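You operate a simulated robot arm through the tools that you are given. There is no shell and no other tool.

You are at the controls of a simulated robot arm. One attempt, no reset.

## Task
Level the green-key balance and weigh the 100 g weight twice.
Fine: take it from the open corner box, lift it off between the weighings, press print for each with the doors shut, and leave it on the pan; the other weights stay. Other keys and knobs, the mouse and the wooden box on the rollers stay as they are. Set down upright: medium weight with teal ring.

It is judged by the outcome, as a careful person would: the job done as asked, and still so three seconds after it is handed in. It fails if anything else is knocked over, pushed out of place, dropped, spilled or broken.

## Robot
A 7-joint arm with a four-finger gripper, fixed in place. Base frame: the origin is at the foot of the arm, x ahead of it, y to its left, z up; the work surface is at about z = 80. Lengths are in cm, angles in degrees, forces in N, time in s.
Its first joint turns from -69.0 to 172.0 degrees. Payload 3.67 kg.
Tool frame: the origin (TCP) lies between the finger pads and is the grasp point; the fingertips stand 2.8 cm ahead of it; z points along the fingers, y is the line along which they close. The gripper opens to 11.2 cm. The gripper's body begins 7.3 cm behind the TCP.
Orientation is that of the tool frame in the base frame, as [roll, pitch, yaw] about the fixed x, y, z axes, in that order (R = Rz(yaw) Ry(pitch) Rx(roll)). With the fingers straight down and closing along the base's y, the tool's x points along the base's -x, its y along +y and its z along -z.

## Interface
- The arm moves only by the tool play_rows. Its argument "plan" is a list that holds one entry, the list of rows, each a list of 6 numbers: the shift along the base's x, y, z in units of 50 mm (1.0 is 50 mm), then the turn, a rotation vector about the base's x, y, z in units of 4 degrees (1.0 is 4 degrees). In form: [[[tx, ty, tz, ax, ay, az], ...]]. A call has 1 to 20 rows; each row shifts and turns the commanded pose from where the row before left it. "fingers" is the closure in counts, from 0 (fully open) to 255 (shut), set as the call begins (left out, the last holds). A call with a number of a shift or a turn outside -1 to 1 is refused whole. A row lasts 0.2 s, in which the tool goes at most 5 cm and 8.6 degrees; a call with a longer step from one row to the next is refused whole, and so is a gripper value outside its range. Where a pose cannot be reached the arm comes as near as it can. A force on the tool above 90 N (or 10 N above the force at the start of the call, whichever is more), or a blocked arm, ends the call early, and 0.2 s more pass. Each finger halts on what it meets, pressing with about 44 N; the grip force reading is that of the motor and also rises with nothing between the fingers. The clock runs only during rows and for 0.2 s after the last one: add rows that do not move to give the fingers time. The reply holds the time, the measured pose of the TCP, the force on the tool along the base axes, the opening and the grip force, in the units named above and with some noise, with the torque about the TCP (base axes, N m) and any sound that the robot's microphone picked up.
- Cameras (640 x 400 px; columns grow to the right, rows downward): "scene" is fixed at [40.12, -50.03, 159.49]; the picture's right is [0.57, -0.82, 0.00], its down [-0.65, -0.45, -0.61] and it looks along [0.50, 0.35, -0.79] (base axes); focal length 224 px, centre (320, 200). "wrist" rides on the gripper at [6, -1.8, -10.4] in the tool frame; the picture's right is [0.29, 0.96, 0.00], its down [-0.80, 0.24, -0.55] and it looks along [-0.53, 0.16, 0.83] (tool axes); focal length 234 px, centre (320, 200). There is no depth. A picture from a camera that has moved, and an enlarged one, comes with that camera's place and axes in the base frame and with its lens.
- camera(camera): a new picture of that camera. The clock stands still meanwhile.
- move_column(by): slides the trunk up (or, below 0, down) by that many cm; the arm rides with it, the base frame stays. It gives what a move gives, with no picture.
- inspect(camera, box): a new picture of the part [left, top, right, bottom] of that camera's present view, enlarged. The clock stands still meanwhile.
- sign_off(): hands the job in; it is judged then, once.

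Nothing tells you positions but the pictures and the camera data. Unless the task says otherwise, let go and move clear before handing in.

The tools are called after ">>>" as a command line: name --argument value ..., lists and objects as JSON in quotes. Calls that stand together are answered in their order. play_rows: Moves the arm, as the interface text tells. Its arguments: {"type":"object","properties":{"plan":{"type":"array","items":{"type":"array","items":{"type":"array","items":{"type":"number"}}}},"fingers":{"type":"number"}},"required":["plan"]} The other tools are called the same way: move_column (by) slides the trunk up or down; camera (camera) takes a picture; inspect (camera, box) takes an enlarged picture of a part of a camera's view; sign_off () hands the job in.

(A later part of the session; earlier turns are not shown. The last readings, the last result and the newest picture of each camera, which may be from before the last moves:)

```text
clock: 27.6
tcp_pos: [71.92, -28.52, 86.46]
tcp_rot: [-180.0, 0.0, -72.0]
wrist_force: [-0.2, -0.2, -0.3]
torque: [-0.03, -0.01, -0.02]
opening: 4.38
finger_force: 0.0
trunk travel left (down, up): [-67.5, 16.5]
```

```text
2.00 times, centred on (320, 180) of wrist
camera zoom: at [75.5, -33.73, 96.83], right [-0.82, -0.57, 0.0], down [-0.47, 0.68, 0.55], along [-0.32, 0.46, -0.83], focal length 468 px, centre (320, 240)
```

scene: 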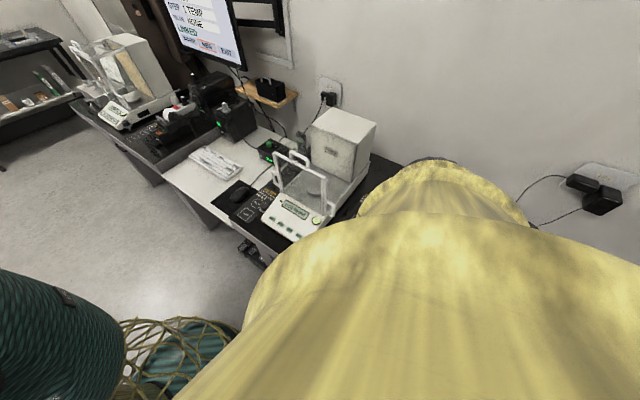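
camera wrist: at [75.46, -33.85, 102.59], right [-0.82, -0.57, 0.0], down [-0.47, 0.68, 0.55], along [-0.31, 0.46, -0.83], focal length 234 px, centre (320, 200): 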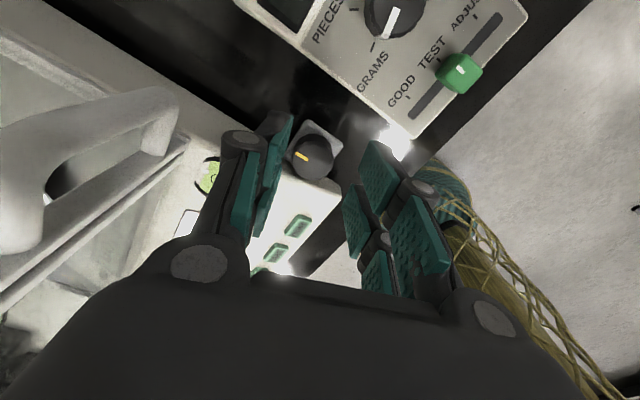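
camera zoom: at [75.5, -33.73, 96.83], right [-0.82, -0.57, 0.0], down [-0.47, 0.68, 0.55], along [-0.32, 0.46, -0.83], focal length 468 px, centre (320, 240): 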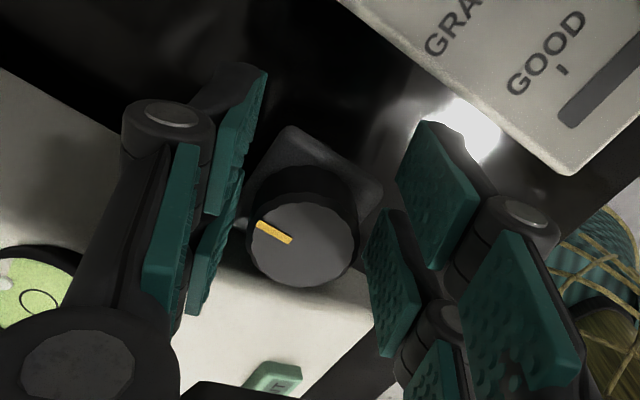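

The fingers straddle the knob with no contact. I'll close gently and check.

>>> play_rows --plan '[[[0, 0, 0, 0, 0, 0], [0, 0, 0, 0, 0, 0], [0, 0, 0, 0, 0, 0]]]' --fingers 205

>>> inspect --camera "wrist" --box '[180, 80, 460, 280]'

```text
clock: 28.4
tcp_pos: [72.09, -28.58, 86.44]
tcp_rot: [-180.0, 0.0, -72.0]
wrist_force: [3.2, 1.2, 0.2]
torque: [-0.05, -0.2, -0.03]
opening: 3.35
finger_force: 45.2
trunk travel left (down, up): [-67.5, 16.5]
```

```text
2.00 times, centred on (320, 180) of wrist
camera zoom: at [75.56, -33.72, 96.82], right [-0.82, -0.57, 0.0], down [-0.47, 0.68, 0.55], along [-0.32, 0.46, -0.83], focal length 468 px, centre (320, 240)
```

zoom: 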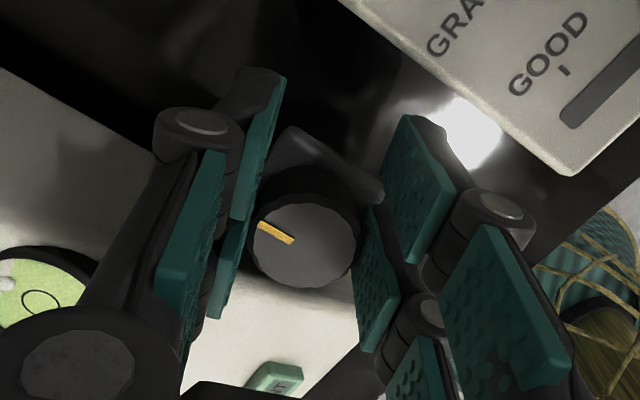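

Good grip on the knob only. I'll turn it clockwise 20° about the knob's axis and see which way the bubble goes.

>>> play_rows --plan '[[[-0.0228, -0.0064, 0, 0, 0, -1], [-0.0232, -0.005, 0, 0, 0, -1], [-0.0234, -0.0034, 0, 0, 0, -1], [-0.0238, -0.0016, 0, 0, 0, -1], [-0.0236, 0, 0, 0, 0, -1], [0, 0, 0, 0, 0, 0]]]'

>>> camera --camera "wrist"

>>> inspect --camera "wrist" --box '[160, 120, 360, 280]'

>>> inspect --camera "scene" --box '[255, 190, 335, 250]'

```text
clock: 29.8
tcp_pos: [71.44, -28.52, 86.51]
tcp_rot: [-179.9, 0.1, -92.0]
wrist_force: [9.6, 1.0, 2.2]
torque: [0.11, -0.4, -0.17]
opening: 3.32
finger_force: 44.6
trunk travel left (down, up): [-67.5, 16.5]
```

```text
taken
camera wrist: at [73.03, -34.71, 96.82], right [-0.97, -0.25, 0.0], down [-0.21, 0.8, 0.55], along [-0.14, 0.54, -0.83], focal length 234 px, centre (320, 200)
```

wrist: 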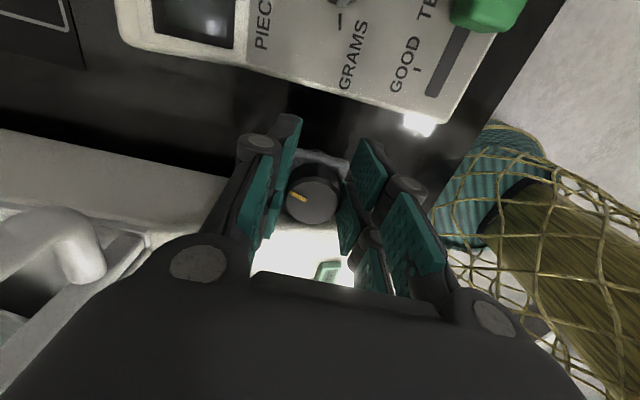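

```text
2.50 times, centred on (260, 200) of wrist
camera zoom: at [73.03, -34.71, 96.82], right [-0.97, -0.25, 0.0], down [-0.21, 0.8, 0.55], along [-0.14, 0.54, -0.83], focal length 585 px, centre (470, 200)
```

zoom: 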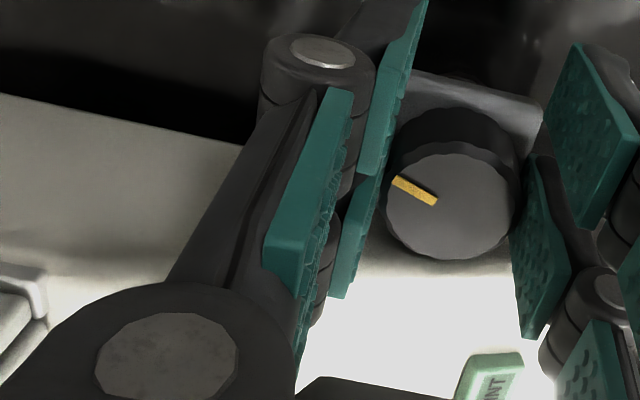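

```text
6.67 times, centred on (295, 220) of scene
camera zoom: at [40.12, -50.03, 159.49], right [0.57, -0.82, 0.0], down [-0.65, -0.45, -0.61], along [0.5, 0.35, -0.79], focal length 1492 px, centre (487, 67)
```

zoom: 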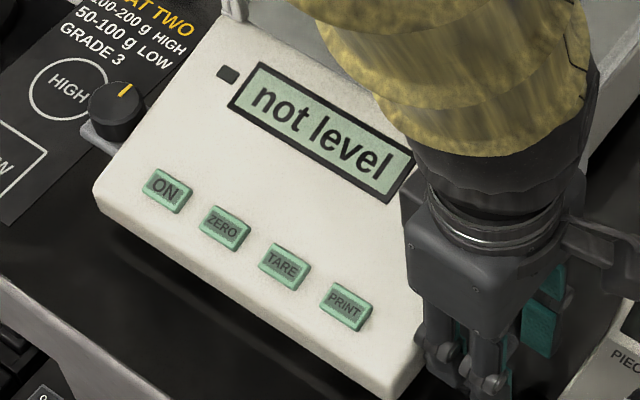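

The knob turns with the gripper. I'll continue another 16° with a small centering correction, then release, lift and check the bubble.

>>> play_rows --plan '[[[0.0, 0.0016, 0, 0, 0, -1], [-0.0134, 0.0034, 0, 0, 0, -1], [-0.0232, 0.005, 0, 0, 0, -1], [-0.0228, 0.0064, 0, 0, 0, -1], [0, 0, 0, 0, 0, 0]]]'

>>> play_rows --plan '[[[0, 0, 0, 0, 0, 0], [0, 0, 0, 0, 0, 0], [0, 0, 0.3, 0, 0, 0], [0, 0, 0.5, 0, 0, 0], [0, 0, 0.6, 0, 0, 0], [0, 0, 0, 0, 0, 0]]]' --fingers 162

>>> camera --camera "wrist"

>>> inspect --camera "scene" --box '[255, 190, 335, 250]'

```text
clock: 31.0
tcp_pos: [71.04, -28.6, 86.5]
tcp_rot: [179.9, 0.0, -108.1]
wrist_force: [1.5, 1.4, 0.1]
torque: [0.17, -0.08, 0.02]
opening: 3.32
finger_force: 45.8
trunk travel left (down, up): [-67.5, 16.5]
```

```text
clock: 32.4
tcp_pos: [71.02, -28.59, 93.44]
tcp_rot: [180.0, 0.0, -108.0]
wrist_force: [0.6, -0.1, -1.1]
torque: [0.0, 0.01, 0.02]
opening: 4.08
finger_force: 0.1
trunk travel left (down, up): [-67.5, 16.5]
```

```text
taken
camera wrist: at [70.97, -34.83, 103.77], right [-1.0, 0.02, 0.0], down [0.02, 0.83, 0.55], along [0.01, 0.55, -0.83], focal length 234 px, centre (320, 200)
```

wrist: 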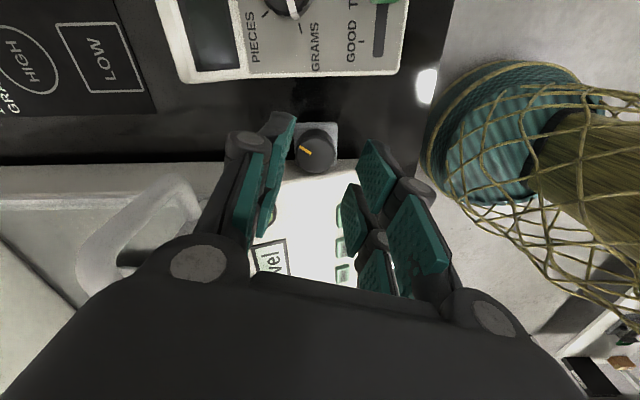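

```text
6.67 times, centred on (295, 220) of scene
camera zoom: at [40.12, -50.03, 159.49], right [0.57, -0.82, 0.0], down [-0.65, -0.45, -0.61], along [0.5, 0.35, -0.79], focal length 1492 px, centre (487, 67)
```

zoom: 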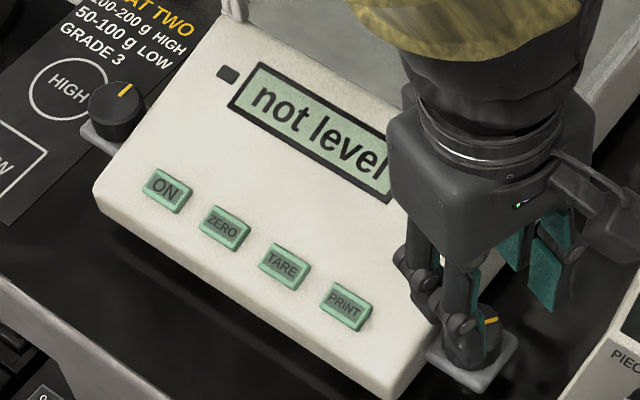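

>>> play_rows --plan '[[[0.023, -0.006, 0.1, 0, 0, 1], [0.023, -0.005, 0.1, 0, 0, 1], [0.023, -0.003, 0, 0, 0, 1], [0.024, -0.002, 0, 0, 0, 1], [0.024, 0, 0, 0, 0, 1], [0.024, 0.002, 0, 0, 0, 1], [0.023, 0.003, 0, 0, 0, 1], [0.023, 0.005, 0, 0, 0, 1], [0.023, 0.006, 0, 0, 0, 1], [0, 0, 0, 0, 0, 0]]]'

>>> camera --camera "wrist"

>>> inspect --camera "wrist" --box '[160, 120, 280, 230]'

```text
clock: 34.6
tcp_pos: [72.07, -28.5, 94.48]
tcp_rot: [180.0, 0.0, -72.0]
wrist_force: [0.2, 0.0, 0.0]
torque: [-0.05, -0.01, -0.02]
opening: 4.09
finger_force: 0.1
trunk travel left (down, up): [-67.5, 16.5]
```

```text
taken
camera wrist: at [75.67, -33.75, 104.85], right [-0.82, -0.57, 0.0], down [-0.47, 0.68, 0.55], along [-0.32, 0.46, -0.83], focal length 234 px, centre (320, 200)
```

wrist: 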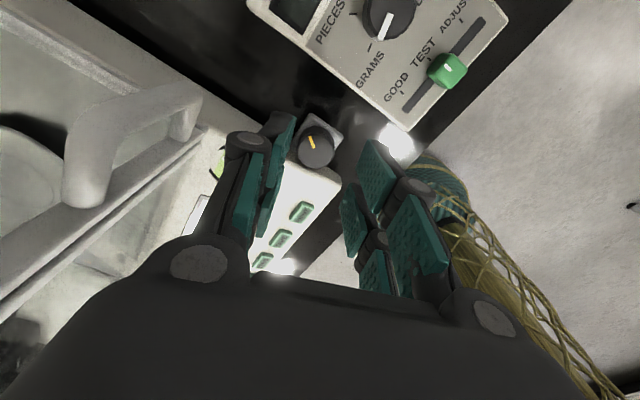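

```text
3.64 times, centred on (220, 175) of wrist
camera zoom: at [75.67, -33.75, 104.85], right [-0.82, -0.57, 0.0], down [-0.47, 0.68, 0.55], along [-0.32, 0.46, -0.83], focal length 852 px, centre (684, 291)
```

zoom: 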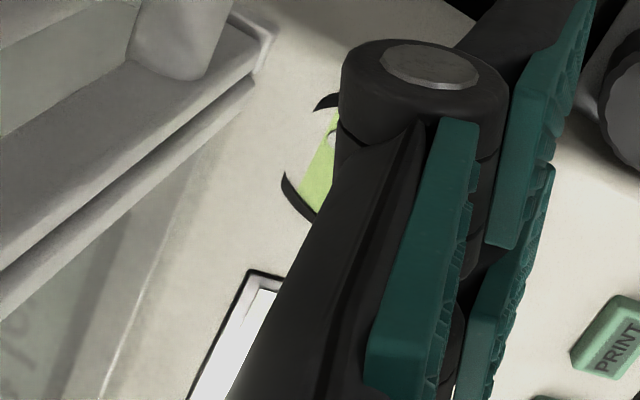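

>>> play_rows --plan '[[[0, 0, 0.6, 0, 0, 0], [-0.5, -0.3, 0.3, 0, 0, 0], [-0.5, -0.3, 0, 0, 0, 0], [0, 0, 0, 0, 0, 0]]]'

>>> inspect --camera "wrist" --box '[120, 80, 360, 230]'

```text
clock: 35.6
tcp_pos: [67.09, -31.63, 99.11]
tcp_rot: [180.0, 0.0, -72.1]
wrist_force: [1.0, -0.2, -0.1]
torque: [0.0, 0.0, 0.02]
opening: 4.1
finger_force: 0.0
trunk travel left (down, up): [-67.5, 16.5]
```

```text
2.67 times, centred on (240, 155) of wrist
camera zoom: at [70.72, -36.75, 109.28], right [-0.82, -0.57, 0.0], down [-0.47, 0.68, 0.55], along [-0.32, 0.46, -0.83], focal length 624 px, centre (533, 320)
```

zoom: 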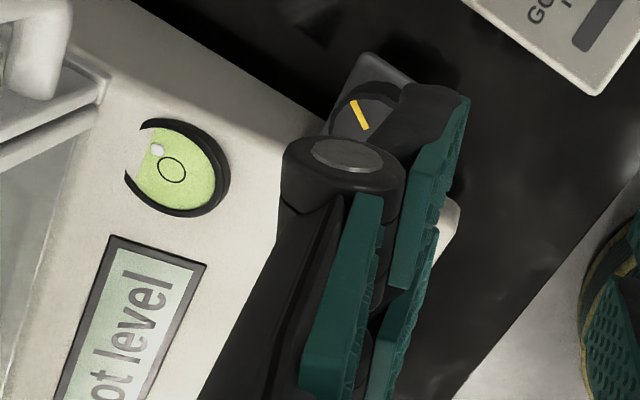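

Clockwise raises that corner, as the bubble direction shifted toward −y, but it is still pinned at the edge. It needs several more strokes on both knobs; I'll return to the right knob and do more strokes, opening only slightly to swing back.

>>> play_rows --plan '[[[0.509, 0.308, 0, 0, 0, 0.5], [0.509, 0.308, -0.3, 0, 0, 0], [0, 0, -0.7, 0, 0, 0], [0, 0, -0.6, 0, 0, 0], [0, 0, -0.4, 0, 0, 0], [0, 0, -0.35, 0, 0, 0], [0, 0, -0.18, 0, 0, 0], [0, 0, 0, 0, 0, 0]]]'

>>> inspect --camera "wrist" --box '[180, 80, 460, 280]'

```text
clock: 37.4
tcp_pos: [71.98, -28.43, 86.19]
tcp_rot: [179.9, 0.0, -70.1]
wrist_force: [-0.5, -2.3, 2.1]
torque: [0.01, 0.01, 0.04]
opening: 5.1
finger_force: 0.2
trunk travel left (down, up): [-67.5, 16.5]
```

```text
2.00 times, centred on (320, 180) of wrist
camera zoom: at [75.79, -33.6, 96.57], right [-0.8, -0.6, 0.0], down [-0.5, 0.67, 0.56], along [-0.33, 0.44, -0.83], focal length 468 px, centre (320, 240)
```

zoom: 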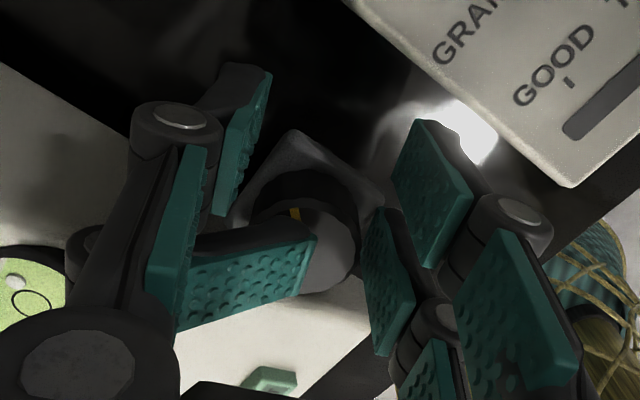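

The inner fingertip landed on the knob's rim. I'll lift, open slightly wider, and try again.

>>> play_rows --plan '[[[0, 0, 0.4, 0, 0, 0], [0, 0, 0.6, 0, 0, 0], [0, 0, 0, 0, 0, 0]]]'

>>> play_rows --plan '[[[0, 0, 0, 0, 0, 0], [0, 0, 0, 0, 0, 0]]]' --fingers 150

>>> inspect --camera "wrist" --box '[200, 80, 440, 230]'

```text
clock: 38.2
tcp_pos: [72.15, -28.42, 91.29]
tcp_rot: [180.0, 0.1, -70.2]
wrist_force: [-0.1, -0.1, 0.3]
torque: [0.0, 0.0, -0.02]
opening: 4.2
finger_force: 0.3
trunk travel left (down, up): [-67.5, 16.5]
```

```text
clock: 38.8
tcp_pos: [72.17, -28.35, 91.26]
tcp_rot: [179.9, 0.1, -70.1]
wrist_force: [0.0, 0.2, 0.3]
torque: [-0.01, 0.02, 0.02]
opening: 4.62
finger_force: 0.0
trunk travel left (down, up): [-67.5, 16.5]
```

```text
2.67 times, centred on (320, 155) of wrist
camera zoom: at [75.9, -33.5, 101.63], right [-0.8, -0.6, 0.0], down [-0.5, 0.67, 0.55], along [-0.33, 0.45, -0.83], focal length 624 px, centre (320, 320)
```

zoom: 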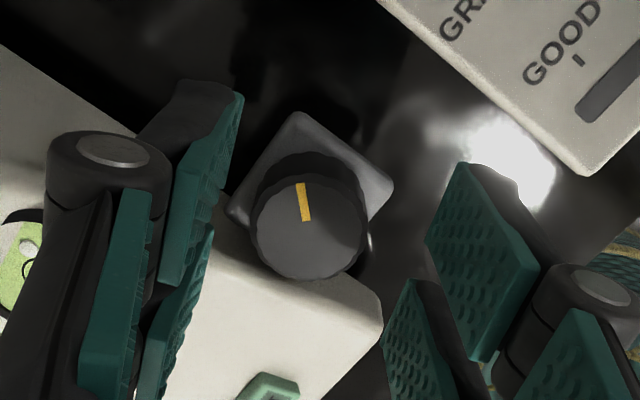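

>>> play_rows --plan '[[[0.02, -0.056, -0.4, 0, 0, 0], [0, 0, -0.3, 0, 0, 0], [0, 0, -0.2, 0, 0, 0], [0, 0, -0.08, 0, 0, 0], [0, 0, 0, 0, 0, 0]]]'

>>> inspect --camera "wrist" --box '[180, 80, 460, 280]'

```text
clock: 40.0
tcp_pos: [72.28, -28.69, 86.47]
tcp_rot: [180.0, 0.1, -70.0]
wrist_force: [0.3, 0.5, -0.2]
torque: [0.01, -0.02, 0.01]
opening: 4.61
finger_force: 0.1
trunk travel left (down, up): [-67.5, 16.5]
```

```text
2.00 times, centred on (320, 180) of wrist
camera zoom: at [75.99, -33.84, 96.76], right [-0.8, -0.6, 0.0], down [-0.5, 0.67, 0.55], along [-0.33, 0.45, -0.83], focal length 468 px, centre (320, 240)
```

zoom: 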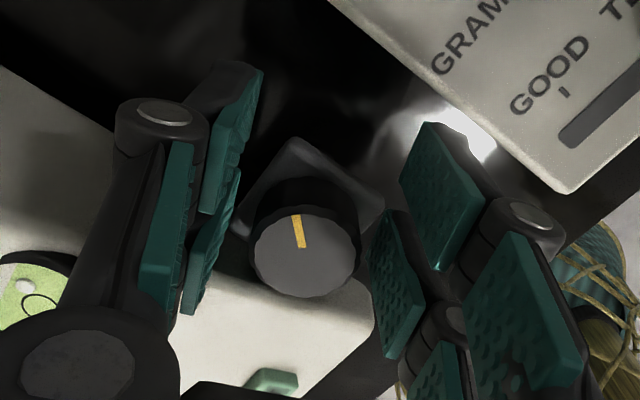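

Clear now. Running a 44° clockwise stroke, then opening and swinging back at the same height.

>>> play_rows --plan '[[[0, 0, 0, 0, 0, 0], [0, 0, 0, 0, 0, 0], [-0.0224, -0.0074, 0, 0, 0, -1], [-0.0232, -0.0058, 0, 0, 0, -1], [-0.0232, -0.004, 0, 0, 0, -1], [-0.0236, -0.0026, 0, 0, 0, -1], [-0.0238, -0.0008, 0, 0, 0, -1], [-0.0238, 0.0008, 0, 0, 0, -1], [-0.0236, 0.0026, 0, 0, 0, -1], [-0.0232, 0.004, 0, 0, 0, -1], [-0.0232, 0.0058, 0, 0, 0, -1], [-0.0224, 0.0074, 0, 0, 0, -1], [-0.022, 0.0088, 0, 0, 0, -1], [0, 0, 0, 0, 0, 0]]]' --fingers 205

>>> play_rows --plan '[[[0, 0, 0, 0, 0, 0], [0, 0, 0, 0, 0, 0], [0.022, -0.0088, 0, 0, 0, 1], [0.0224, -0.0074, 0, 0, 0, 1], [0.0232, -0.0058, 0, 0, 0, 1], [0.0232, -0.004, 0, 0, 0, 1], [0.0236, -0.0026, 0, 0, 0, 1], [0.0238, -0.0008, 0, 0, 0, 1], [0.0238, 0.0008, 0, 0, 0, 1], [0.0236, 0.0026, 0, 0, 0, 1], [0.0232, 0.004, 0, 0, 0, 1], [0.0232, 0.0058, 0, 0, 0, 1], [0.0224, 0.0074, 0, 0, 0, 1], [0, 0, 0, 0, 0, 0]]]' --fingers 150

>>> inspect --camera "wrist" --box '[180, 80, 460, 280]'

```text
clock: 43.0
tcp_pos: [70.81, -28.81, 86.42]
tcp_rot: [179.9, -0.2, -114.0]
wrist_force: [-34.6, -1.7, -19.6]
torque: [-0.78, 1.1, 0.56]
opening: 3.33
finger_force: 44.9
trunk travel left (down, up): [-67.5, 16.5]
```

```text
clock: 46.0
tcp_pos: [72.25, -28.81, 86.51]
tcp_rot: [180.0, 0.0, -70.0]
wrist_force: [0.1, -0.9, -0.5]
torque: [-0.01, 0.0, -0.02]
opening: 4.63
finger_force: 0.1
trunk travel left (down, up): [-67.5, 16.5]
```

```text
2.00 times, centred on (320, 180) of wrist
camera zoom: at [76.04, -33.82, 96.79], right [-0.8, -0.6, 0.0], down [-0.5, 0.67, 0.55], along [-0.33, 0.44, -0.83], focal length 468 px, centre (320, 240)
```

zoom: 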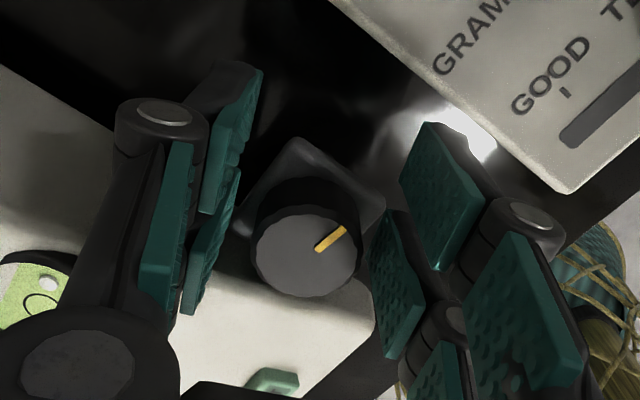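

The bubble has moved a lot now, toward the right side. So the right corner may be high enough; next I'll lift and go to the left knob, checking the bubble on the way.

>>> play_rows --plan '[[[0, 0, 0.5, 0, 0, 0], [0, 0, 0.8, 0, 0, 0], [-0.4, 0, 0.8, 0, 0, 0], [-0.5, 0, 0.5, 0, 0, 0], [-0.4, 0.4, 0.3, 0, 0, 0], [0, 0.9, 0, 0, 0, 0], [0, 0.9, 0, 0, 0, 0], [0, 0.9, 0, 0, 0, 0], [0, 0.9, 0, 0, 0, 0], [0, 0.9, 0, 0, 0, 0], [0.2, 0.6, 0, 0, 0, 0], [0.4, 0.3, 0, 0, 0, 0], [0.4, 0.3, 0, 0, 0, 0], [0, 0, 0, 0, 0, 0]]]'

>>> inspect --camera "scene" --box '[255, 190, 335, 250]'

>>> camera --camera "wrist"

>>> inspect --camera "scene" --box '[305, 205, 330, 225]'

```text
clock: 49.0
tcp_pos: [70.69, 1.79, 101.01]
tcp_rot: [180.0, 0.1, -70.1]
wrist_force: [-0.1, 0.1, -0.1]
torque: [0.02, -0.04, -0.02]
opening: 4.6
finger_force: 0.0
trunk travel left (down, up): [-67.5, 16.5]
```

```text
6.67 times, centred on (295, 220) of scene
camera zoom: at [40.12, -50.03, 159.49], right [0.57, -0.82, 0.0], down [-0.65, -0.45, -0.61], along [0.5, 0.35, -0.79], focal length 1492 px, centre (487, 67)
```

zoom: 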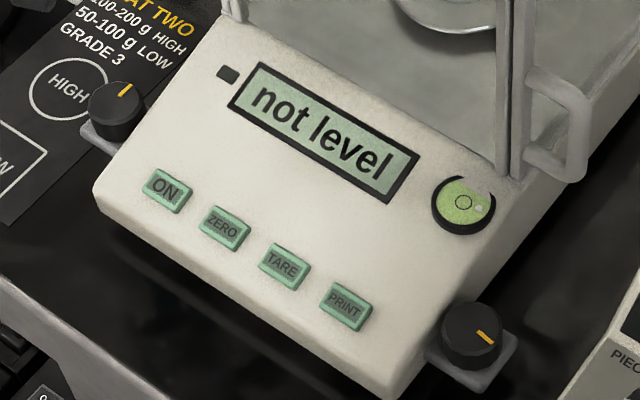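

```text
taken
camera wrist: at [74.46, -3.29, 111.35], right [-0.8, -0.6, 0.0], down [-0.5, 0.67, 0.55], along [-0.33, 0.45, -0.83], focal length 234 px, centre (320, 200)
```

wrist: 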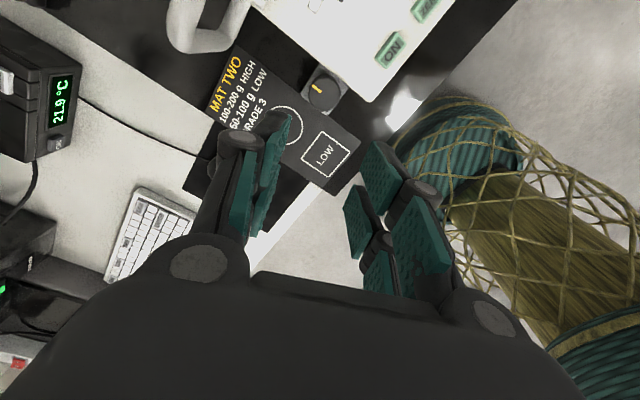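

```text
16.00 times, centred on (318, 215) of scene
camera zoom: at [40.12, -50.03, 159.49], right [0.57, -0.82, 0.0], down [-0.65, -0.45, -0.61], along [0.5, 0.35, -0.79], focal length 3580 px, centre (360, -40)
```

zoom: 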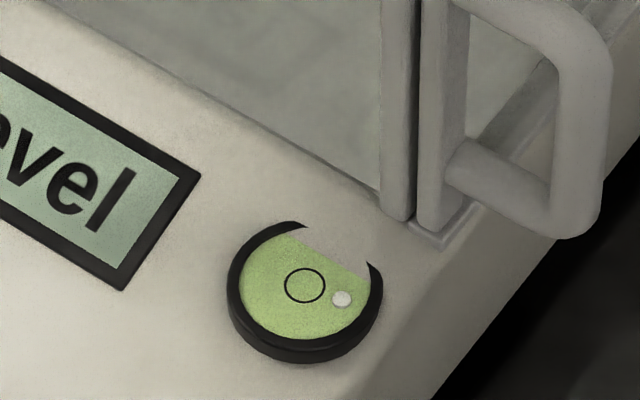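

The bubble is now almost purely to the right (−y), so the left corner must be raised. I'll line up on the left knob.

>>> inspect --camera "wrist" --box '[260, 50, 380, 130]'

```text
5.00 times, centred on (320, 90) of wrist
camera zoom: at [74.46, -3.29, 111.35], right [-0.8, -0.6, 0.0], down [-0.5, 0.67, 0.55], along [-0.33, 0.45, -0.83], focal length 1171 px, centre (320, 750)
```

zoom: 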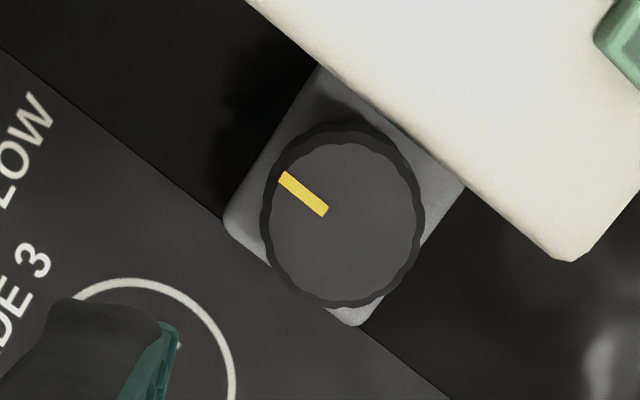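

>>> play_rows --plan '[[[0.024, -0.068, -0.4, 0, 0, 0], [0, 0, -0.7, 0, 0, 0], [0, 0, -0.7, 0, 0, 0], [0, 0, -0.5, 0, 0, 0], [0, 0, -0.3, 0, 0, 0], [0, 0, -0.2, 0, 0, 0], [0, 0, 0, 0, 0, 0]]]'

>>> inspect --camera "wrist" --box '[180, 60, 460, 260]'

```text
clock: 50.6
tcp_pos: [70.91, 1.4, 87.07]
tcp_rot: [179.9, 0.0, -70.0]
wrist_force: [-1.1, 6.5, 3.7]
torque: [0.04, 0.14, -0.21]
opening: 4.6
finger_force: 0.1
trunk travel left (down, up): [-67.5, 16.5]
```

```text
2.00 times, centred on (320, 160) of wrist
camera zoom: at [74.63, -3.58, 97.38], right [-0.8, -0.6, 0.0], down [-0.5, 0.67, 0.55], along [-0.33, 0.44, -0.83], focal length 468 px, centre (320, 280)
```

zoom: 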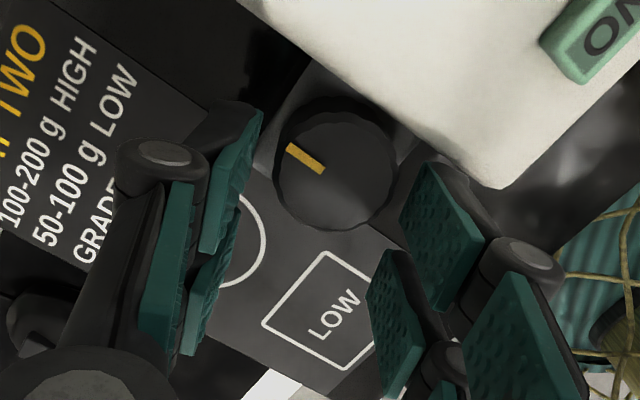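

A fingertip brushed the panel's side. I'll lift, reduce the angle and shift further outward before going down again.

>>> play_rows --plan '[[[0, 0.04, 0.4, 0, 0, 0], [0, 0.05, 0.4, 0, 0, -1], [0.02, 0.0, 0, 0, 0, -1], [0, 0, 0, 0, 0, 0]]]'

>>> inspect --camera "wrist" --box '[220, 60, 420, 190]'

>>> inspect --camera "scene" --box '[305, 205, 330, 225]'

```text
clock: 51.6
tcp_pos: [70.98, 1.86, 91.09]
tcp_rot: [180.0, 0.0, -78.1]
wrist_force: [-0.2, -0.5, 0.3]
torque: [0.03, 0.0, -0.01]
opening: 4.59
finger_force: 0.0
trunk travel left (down, up): [-67.5, 16.5]
```

```text
3.08 times, centred on (320, 125) of wrist
camera zoom: at [74.0, -3.63, 101.34], right [-0.88, -0.48, 0.0], down [-0.4, 0.73, 0.55], along [-0.27, 0.49, -0.83], focal length 720 px, centre (320, 431)
```

zoom: 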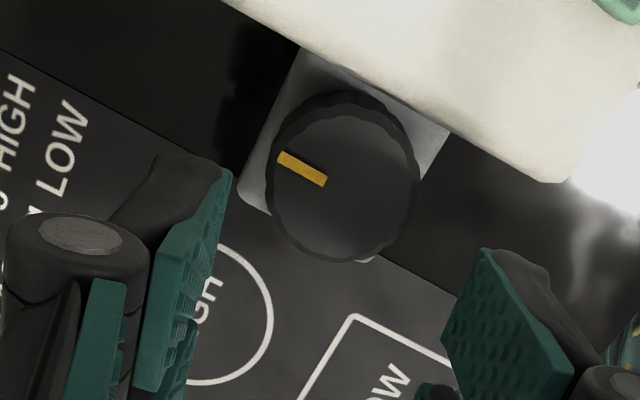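

```text
16.00 times, centred on (318, 215) of scene
camera zoom: at [40.12, -50.03, 159.49], right [0.57, -0.82, 0.0], down [-0.65, -0.45, -0.61], along [0.5, 0.35, -0.79], focal length 3580 px, centre (360, -40)
```

zoom: 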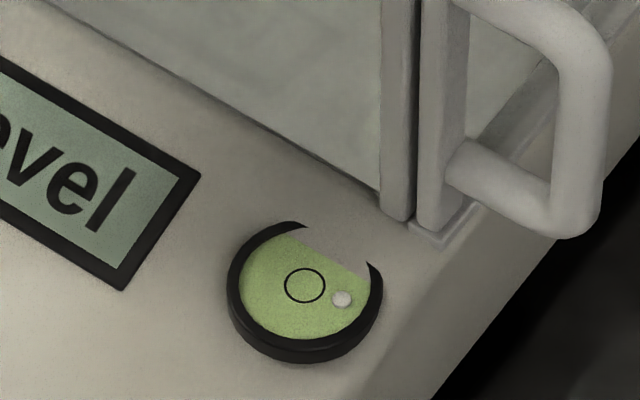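

>>> play_rows --plan '[[[0.038, -0.07, -0.3, 0, 0, 0], [0, 0, -0.3, 0, 0, 0], [0, 0, -0.25, 0, 0, 0], [0, 0, -0.1, 0, 0, 0], [0, 0, 0, 0, 0, 0]]]'

>>> inspect --camera "wrist" --box '[180, 60, 460, 260]'

```text
clock: 52.8
tcp_pos: [71.22, 1.56, 86.09]
tcp_rot: [179.9, 0.0, -78.1]
wrist_force: [-0.7, -0.9, 0.0]
torque: [0.02, 0.01, 0.0]
opening: 4.59
finger_force: 0.0
trunk travel left (down, up): [-67.5, 16.5]
```

```text
2.00 times, centred on (320, 160) of wrist
camera zoom: at [74.25, -3.95, 96.56], right [-0.88, -0.48, 0.0], down [-0.4, 0.73, 0.55], along [-0.27, 0.49, -0.83], focal length 468 px, centre (320, 280)
```

zoom: 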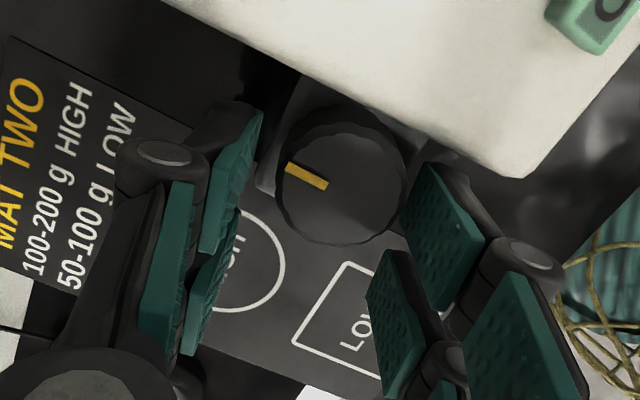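

No contact. I'll grip the left knob and turn it clockwise 24°.

>>> play_rows --plan '[[[0, 0, 0, 0, 0, 0], [0, 0, 0, 0, 0, 0], [0.0258, 0.0046, 0, 0, 0, -1], [0.026, 0.0026, 0, 0, 0, -1], [0.026, 0.001, 0, 0, 0, -1], [0.026, -0.001, 0, 0, 0, -1], [0.026, -0.0026, 0, 0, 0, -1], [0.0258, -0.0046, 0, 0, 0, -1], [0, 0, 0, 0, 0, 0]]]' --fingers 205

>>> inspect --camera "scene" --box '[305, 205, 330, 225]'

>>> inspect --camera "wrist" --box '[180, 60, 460, 260]'

```text
clock: 54.8
tcp_pos: [71.81, 1.67, 86.22]
tcp_rot: [180.0, 0.1, -102.1]
wrist_force: [-13.2, 1.6, -3.0]
torque: [0.39, 0.36, -0.21]
opening: 3.35
finger_force: 45.5
trunk travel left (down, up): [-67.5, 16.5]
```

```text
16.00 times, centred on (318, 215) of scene
camera zoom: at [40.12, -50.03, 159.49], right [0.57, -0.82, 0.0], down [-0.65, -0.45, -0.61], along [0.5, 0.35, -0.79], focal length 3580 px, centre (360, -40)
```

zoom: 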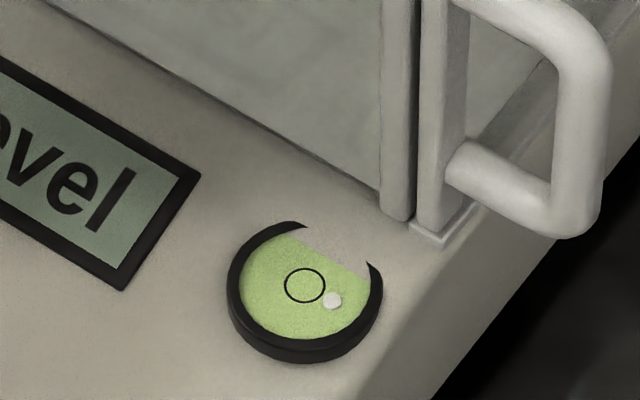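

```text
2.00 times, centred on (320, 160) of wrist
camera zoom: at [72.38, -4.72, 96.56], right [-1.0, -0.08, 0.0], down [-0.07, 0.83, 0.55], along [-0.05, 0.55, -0.83], focal length 468 px, centre (320, 280)
```

zoom: 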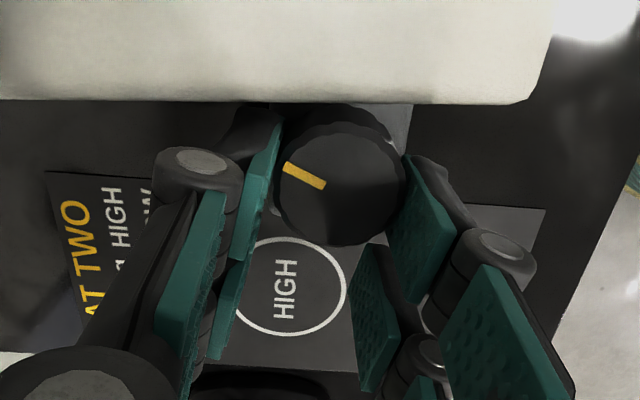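

The bubble is moving the right way. I'll wait a second to see whether it has settled.

>>> play_rows --plan '[[[0, 0, 0, 0, 0, 0], [0, 0, 0, 0, 0, 0], [0, 0, 0, 0, 0, 0], [0, 0, 0, 0, 0, 0], [0, 0, 0, 0, 0, 0]]]'

>>> inspect --camera "scene" --box '[305, 205, 330, 225]'

```text
clock: 56.0
tcp_pos: [71.9, 1.6, 86.24]
tcp_rot: [179.9, 0.0, -102.0]
wrist_force: [-17.6, 3.1, -6.4]
torque: [0.01, 0.44, -0.28]
opening: 3.36
finger_force: 45.3
trunk travel left (down, up): [-67.5, 16.5]
```

```text
16.00 times, centred on (318, 215) of scene
camera zoom: at [40.12, -50.03, 159.49], right [0.57, -0.82, 0.0], down [-0.65, -0.45, -0.61], along [0.5, 0.35, -0.79], focal length 3580 px, centre (360, -40)
```

zoom: 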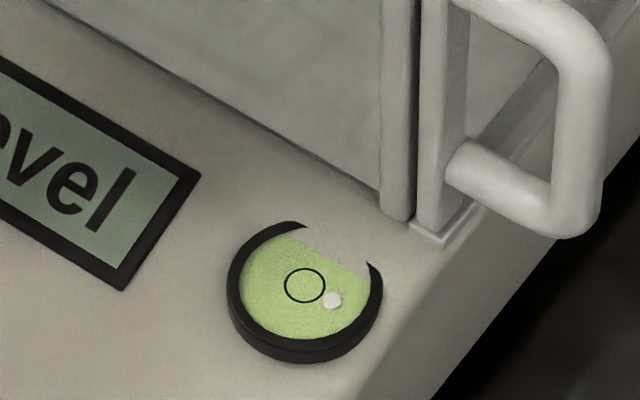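

It has settled: the left knob's turn moves the bubble left as needed. I'll release, swing back and take another stroke with a small centering correction.

>>> play_rows --plan '[[[0, 0, 0, 0, 0, 0], [-0.03, 0, 0, 0, 0, 0], [-0.0258, 0.0046, 0, 0, 0, 1], [-0.026, 0.0026, 0, 0, 0, 1], [-0.026, 0.001, 0, 0, 0, 1], [-0.026, -0.001, 0, 0, 0, 1], [-0.026, -0.0026, 0, 0, 0, 1], [-0.0258, -0.0046, 0, 0, 0, 1], [0, 0, 0, 0, 0, 0]]]' --fingers 150

>>> play_rows --plan '[[[0, 0, 0, 0, 0, 0], [0, 0, 0, 0, 0, 0], [0.0258, 0.0046, 0, 0, 0, -1], [0.026, 0.0026, 0, 0, 0, -1], [0.026, 0.001, 0, 0, 0, -1], [0.026, -0.001, 0, 0, 0, -1], [0.026, -0.0026, 0, 0, 0, -1], [0.0258, -0.0046, 0, 0, 0, -1], [0.0252, -0.0062, 0, 0, 0, -1], [0, 0, 0, 0, 0, 0], [0, 0, 0, 0, 0, 0]]]' --fingers 205

>>> inspect --camera "scene" --box '[305, 205, 330, 225]'

>>> inspect --camera "wrist" --box '[180, 60, 460, 260]'

```text
clock: 58.0
tcp_pos: [70.97, 1.65, 86.22]
tcp_rot: [-180.0, 0.0, -78.0]
wrist_force: [0.4, -0.4, 0.2]
torque: [0.01, 0.01, 0.01]
opening: 4.61
finger_force: 0.1
trunk travel left (down, up): [-67.5, 16.5]
```

```text
clock: 60.4
tcp_pos: [71.97, 1.61, 86.28]
tcp_rot: [-180.0, 0.0, -106.2]
wrist_force: [14.7, 5.7, 13.9]
torque: [-0.01, -0.3, 0.23]
opening: 3.37
finger_force: 45.1
trunk travel left (down, up): [-67.5, 16.5]
```

```text
16.00 times, centred on (318, 215) of scene
camera zoom: at [40.12, -50.03, 159.49], right [0.57, -0.82, 0.0], down [-0.65, -0.45, -0.61], along [0.5, 0.35, -0.79], focal length 3580 px, centre (360, -40)
```

zoom: 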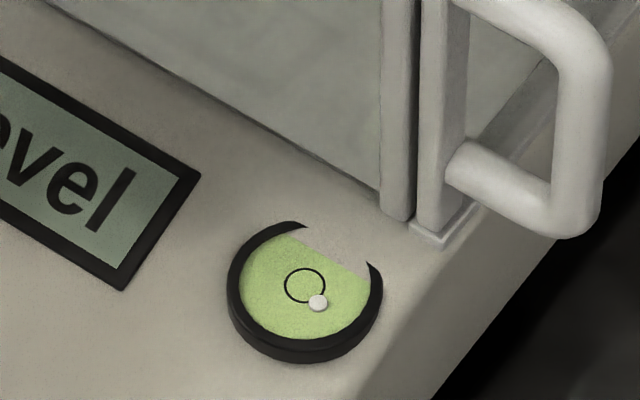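

```text
2.00 times, centred on (320, 160) of wrist
camera zoom: at [72.04, -4.76, 96.59], right [-1.0, -0.01, 0.0], down [-0.01, 0.83, 0.55], along [-0.01, 0.55, -0.83], focal length 468 px, centre (320, 280)
```

zoom: 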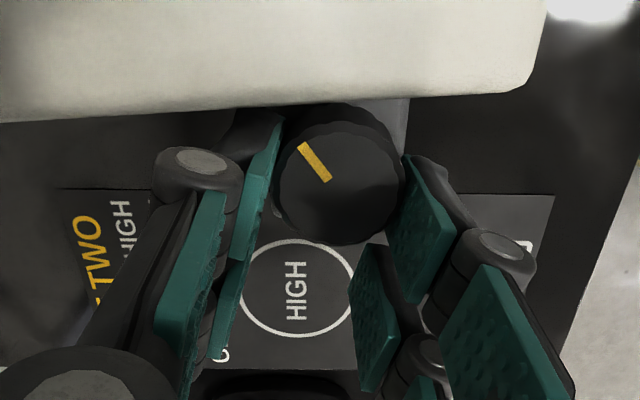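

Good progress: remaining bubble offset is about (+14, +18) px. By my estimate that needs ~16° more clockwise on the left knob and ~45° counter-clockwise on the right.

>>> play_rows --plan '[[[0, 0, 0, 0, 0, 0], [0.015, 0, 0, 0, 0, 0], [-0.0252, 0.0062, 0, 0, 0, 1], [-0.0258, 0.0046, 0, 0, 0, 1], [-0.026, 0.0026, 0, 0, 0, 1], [-0.026, 0.001, 0, 0, 0, 1], [-0.026, -0.001, 0, 0, 0, 1], [-0.026, -0.0026, 0, 0, 0, 1], [0, 0, 0, 0, 0, 0]]]' --fingers 150

>>> play_rows --plan '[[[0, 0, 0, 0, 0, 0], [0, 0, 0, 0, 0, 0], [0.026, 0.0026, 0, 0, 0, -1], [0.026, 0.001, 0, 0, 0, -1], [0.026, -0.001, 0, 0, 0, -1], [0.026, -0.0026, 0, 0, 0, -1], [0, 0, 0, 0, 0, 0], [0, 0, 0, 0, 0, 0]]]' --fingers 205

>>> inspect --camera "scene" --box '[305, 205, 330, 225]'

```text
clock: 62.4
tcp_pos: [71.36, 1.65, 86.18]
tcp_rot: [-180.0, 0.1, -81.9]
wrist_force: [0.2, 0.1, -0.8]
torque: [0.01, 0.02, 0.01]
opening: 4.64
finger_force: 0.0
trunk travel left (down, up): [-67.5, 16.5]
```

```text
clock: 64.2
tcp_pos: [71.76, 1.54, 86.32]
tcp_rot: [-179.9, 0.0, -98.1]
wrist_force: [-2.2, 2.8, -3.7]
torque: [0.41, -0.03, -0.02]
opening: 3.34
finger_force: 45.2
trunk travel left (down, up): [-67.5, 16.5]
```

```text
16.00 times, centred on (318, 215) of scene
camera zoom: at [40.12, -50.03, 159.49], right [0.57, -0.82, 0.0], down [-0.65, -0.45, -0.61], along [0.5, 0.35, -0.79], focal length 3580 px, centre (360, -40)
```

zoom: 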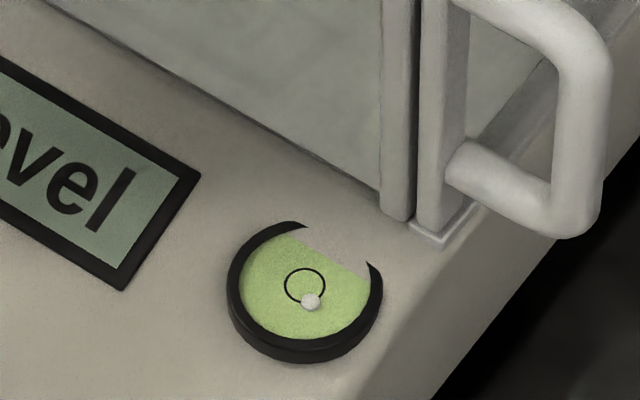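

The bubble is now just outside the ring, offset straight toward the front. I'll release the left knob and go to the right knob for a counter-clockwise turn.

>>> play_rows --plan '[[[0, 0, 0, 0, 0, 0], [0, 0, 0, 0, 0, 0], [0, 0, 0.5, 0, 0, 0], [0, 0, 0.8, 0, 0, 0], [-0.4, 0, 0.8, 0, 0, 0], [-0.5, 0, 0.5, 0, 0, 0], [-0.3, -0.3, 0.3, 0, 0, 0], [0, -0.9, 0, 0, 0, -1], [0, -0.9, 0, 0, 0, -1], [0, -0.9, 0, 0, 0, 0], [0, -0.9, 0, 0, 0, 0], [0, -0.9, 0, 0, 0, 0], [0.3, -0.8, 0, 0, 0, 0], [0.4, -0.44, 0, 0, 0, 0], [0.364, 0, 0, 0, 0, 0], [0, 0, 0, 0, 0, 0]]]' --fingers 150

>>> inspect --camera "wrist" --box '[220, 60, 420, 190]'

>>> inspect --camera "scene" --box '[255, 190, 335, 250]'

```text
clock: 67.6
tcp_pos: [71.1, -28.61, 100.7]
tcp_rot: [-180.0, 0.1, -106.2]
wrist_force: [-0.6, 0.0, -0.3]
torque: [0.02, -0.01, 0.0]
opening: 4.59
finger_force: 0.1
trunk travel left (down, up): [-67.5, 16.5]
```

```text
3.08 times, centred on (320, 125) of wrist
camera zoom: at [71.12, -35.02, 111.07], right [-1.0, -0.01, 0.0], down [-0.01, 0.83, 0.55], along [-0.01, 0.55, -0.83], focal length 720 px, centre (320, 431)
```

zoom: 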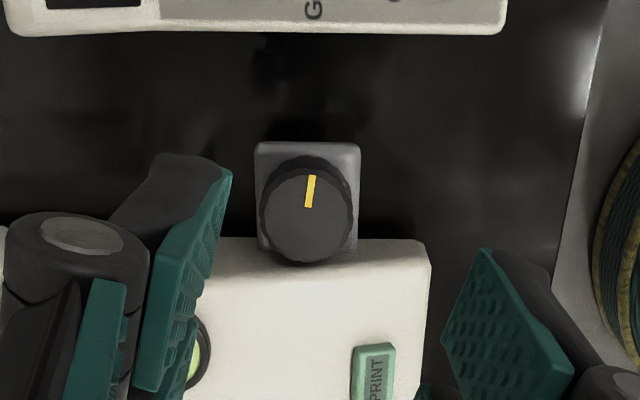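

```text
6.67 times, centred on (295, 220) of scene
camera zoom: at [40.12, -50.03, 159.49], right [0.57, -0.82, 0.0], down [-0.65, -0.45, -0.61], along [0.5, 0.35, -0.79], focal length 1492 px, centre (487, 67)
```

zoom: 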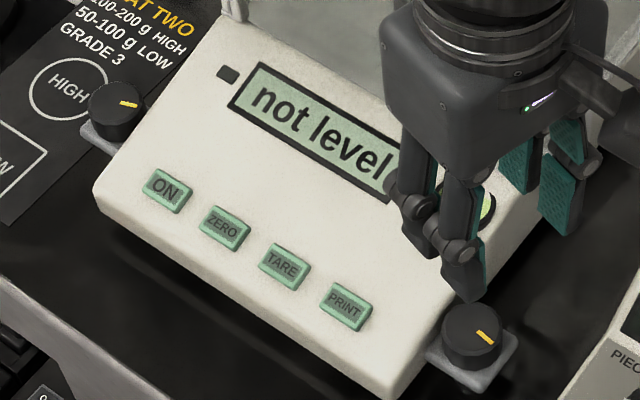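

>>> play_rows --plan '[[[0, 0, -0.6, 0, 0, 0], [0, 0, -0.7, 0, 0, 0], [0, 0, -0.6, 0, 0, 0], [0, 0, -0.4, 0, 0, 0], [0, 0, -0.35, 0, 0, 0], [0, 0, -0.2, 0, 0, 0], [0, 0, 0, 0, 0, 0]]]'

>>> inspect --camera "wrist" --box '[180, 80, 460, 280]'

```text
clock: 69.2
tcp_pos: [71.02, -28.67, 86.47]
tcp_rot: [180.0, 0.2, -106.1]
wrist_force: [-0.5, 0.6, -0.7]
torque: [-0.01, -0.02, 0.01]
opening: 4.6
finger_force: 0.1
trunk travel left (down, up): [-67.5, 16.5]
```

```text
2.00 times, centred on (320, 180) of wrist
camera zoom: at [71.12, -35.0, 96.78], right [-1.0, -0.01, 0.0], down [-0.01, 0.83, 0.55], along [-0.01, 0.55, -0.83], focal length 468 px, centre (320, 240)
```

zoom: 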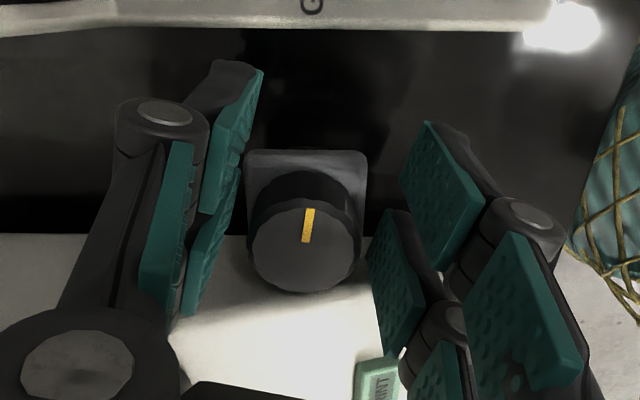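

>>> play_rows --plan '[[[0, 0, 0, 0, 0, 0], [0, 0, 0, 0, 0, 0], [0.0232, -0.0058, 0, 0, 0, 1], [0.0232, -0.004, 0, 0, 0, 1], [0.0236, -0.0026, 0, 0, 0, 1], [0.0238, -0.0008, 0, 0, 0, 1], [0.0238, 0.0008, 0, 0, 0, 1], [0.0236, 0.0026, 0, 0, 0, 1], [0.0232, 0.004, 0, 0, 0, 1], [0.0232, 0.0058, 0, 0, 0, 1], [0.0224, 0.0074, 0, 0, 0, 1], [0, 0, 0, 0, 0, 0], [0, 0, 0, 0, 0, 0]]]' --fingers 205

>>> inspect --camera "wrist" --box '[120, 120, 360, 280]'

>>> inspect --camera "scene" --box '[255, 190, 335, 250]'

```text
clock: 72.0
tcp_pos: [72.15, -28.73, 86.39]
tcp_rot: [180.0, 0.2, -70.0]
wrist_force: [-8.2, -1.1, -1.9]
torque: [-0.24, 0.27, 0.2]
opening: 3.32
finger_force: 44.8
trunk travel left (down, up): [-67.5, 16.5]
```

```text
2.50 times, centred on (240, 200) of wrist
camera zoom: at [75.85, -33.73, 96.76], right [-0.8, -0.6, 0.0], down [-0.5, 0.67, 0.56], along [-0.33, 0.44, -0.83], focal length 585 px, centre (520, 200)
```

zoom: 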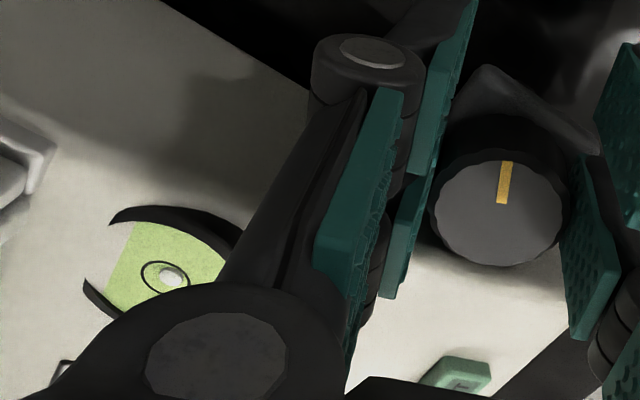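

```text
6.67 times, centred on (295, 220) of scene
camera zoom: at [40.12, -50.03, 159.49], right [0.57, -0.82, 0.0], down [-0.65, -0.45, -0.61], along [0.5, 0.35, -0.79], focal length 1492 px, centre (487, 67)
```

zoom: 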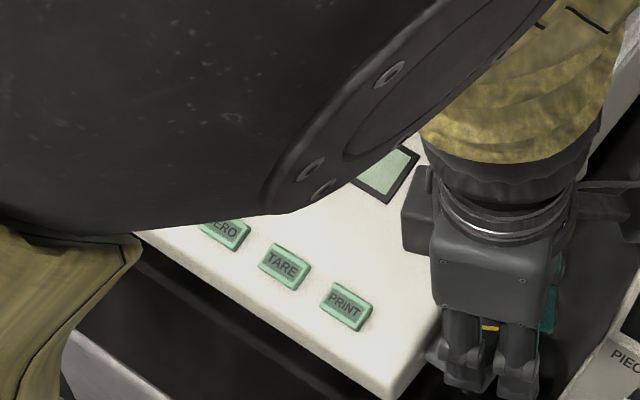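

The bubble is now inside the ring and "not level" appears to be gone from the display. I'll release, lift away and check the true state.

>>> play_rows --plan '[[[0, 0, 0, 0, 0, 0], [0, 0, 0, 0, 0, 0], [0, 0, 0.5, 0, 0, 0], [0, 0, 0.8, 0, 0, 0], [-0.3, -0.3, 0.7, 0, 0, 0], [-0.5, -0.5, 0.6, 0, 0, 0], [-0.6, -0.6, 0.4, 0, 0, 0], [-0.6, -0.6, 0.3, 0, 0, 0], [0, 0, 0, 0, 0, 0]]]' --fingers 150

>>> camera --camera "wrist"

>>> inspect --camera "scene" --box '[255, 190, 335, 250]'

```text
clock: 74.0
tcp_pos: [62.13, -38.69, 102.92]
tcp_rot: [179.9, 0.2, -70.0]
wrist_force: [0.5, 0.3, 0.1]
torque: [-0.04, 0.04, 0.01]
opening: 4.61
finger_force: 0.1
trunk travel left (down, up): [-67.5, 16.5]
```

```text
taken
camera wrist: at [65.97, -43.69, 113.14], right [-0.8, -0.6, 0.0], down [-0.5, 0.67, 0.56], along [-0.33, 0.44, -0.83], focal length 234 px, centre (320, 200)
```

wrist: 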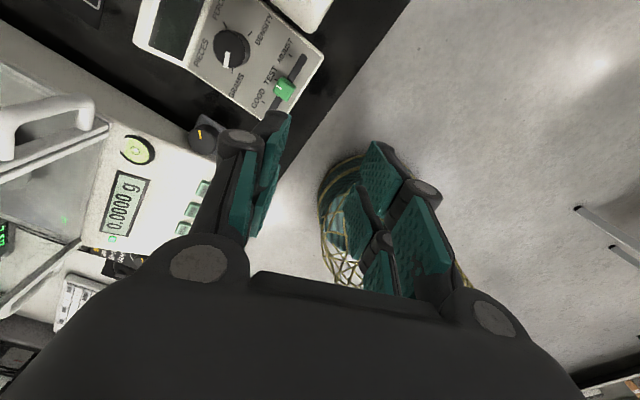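

```text
6.67 times, centred on (295, 220) of scene
camera zoom: at [40.12, -50.03, 159.49], right [0.57, -0.82, 0.0], down [-0.65, -0.45, -0.61], along [0.5, 0.35, -0.79], focal length 1492 px, centre (487, 67)
```

zoom: 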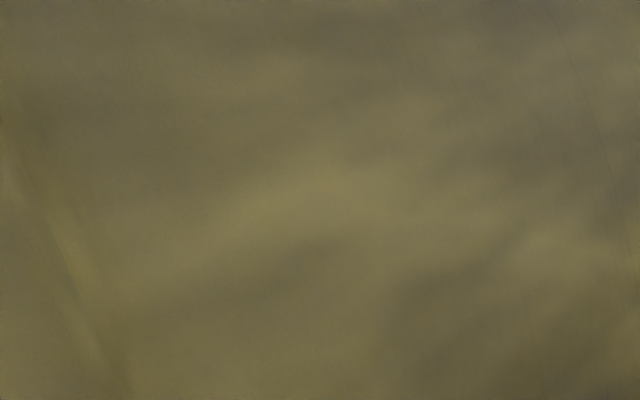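

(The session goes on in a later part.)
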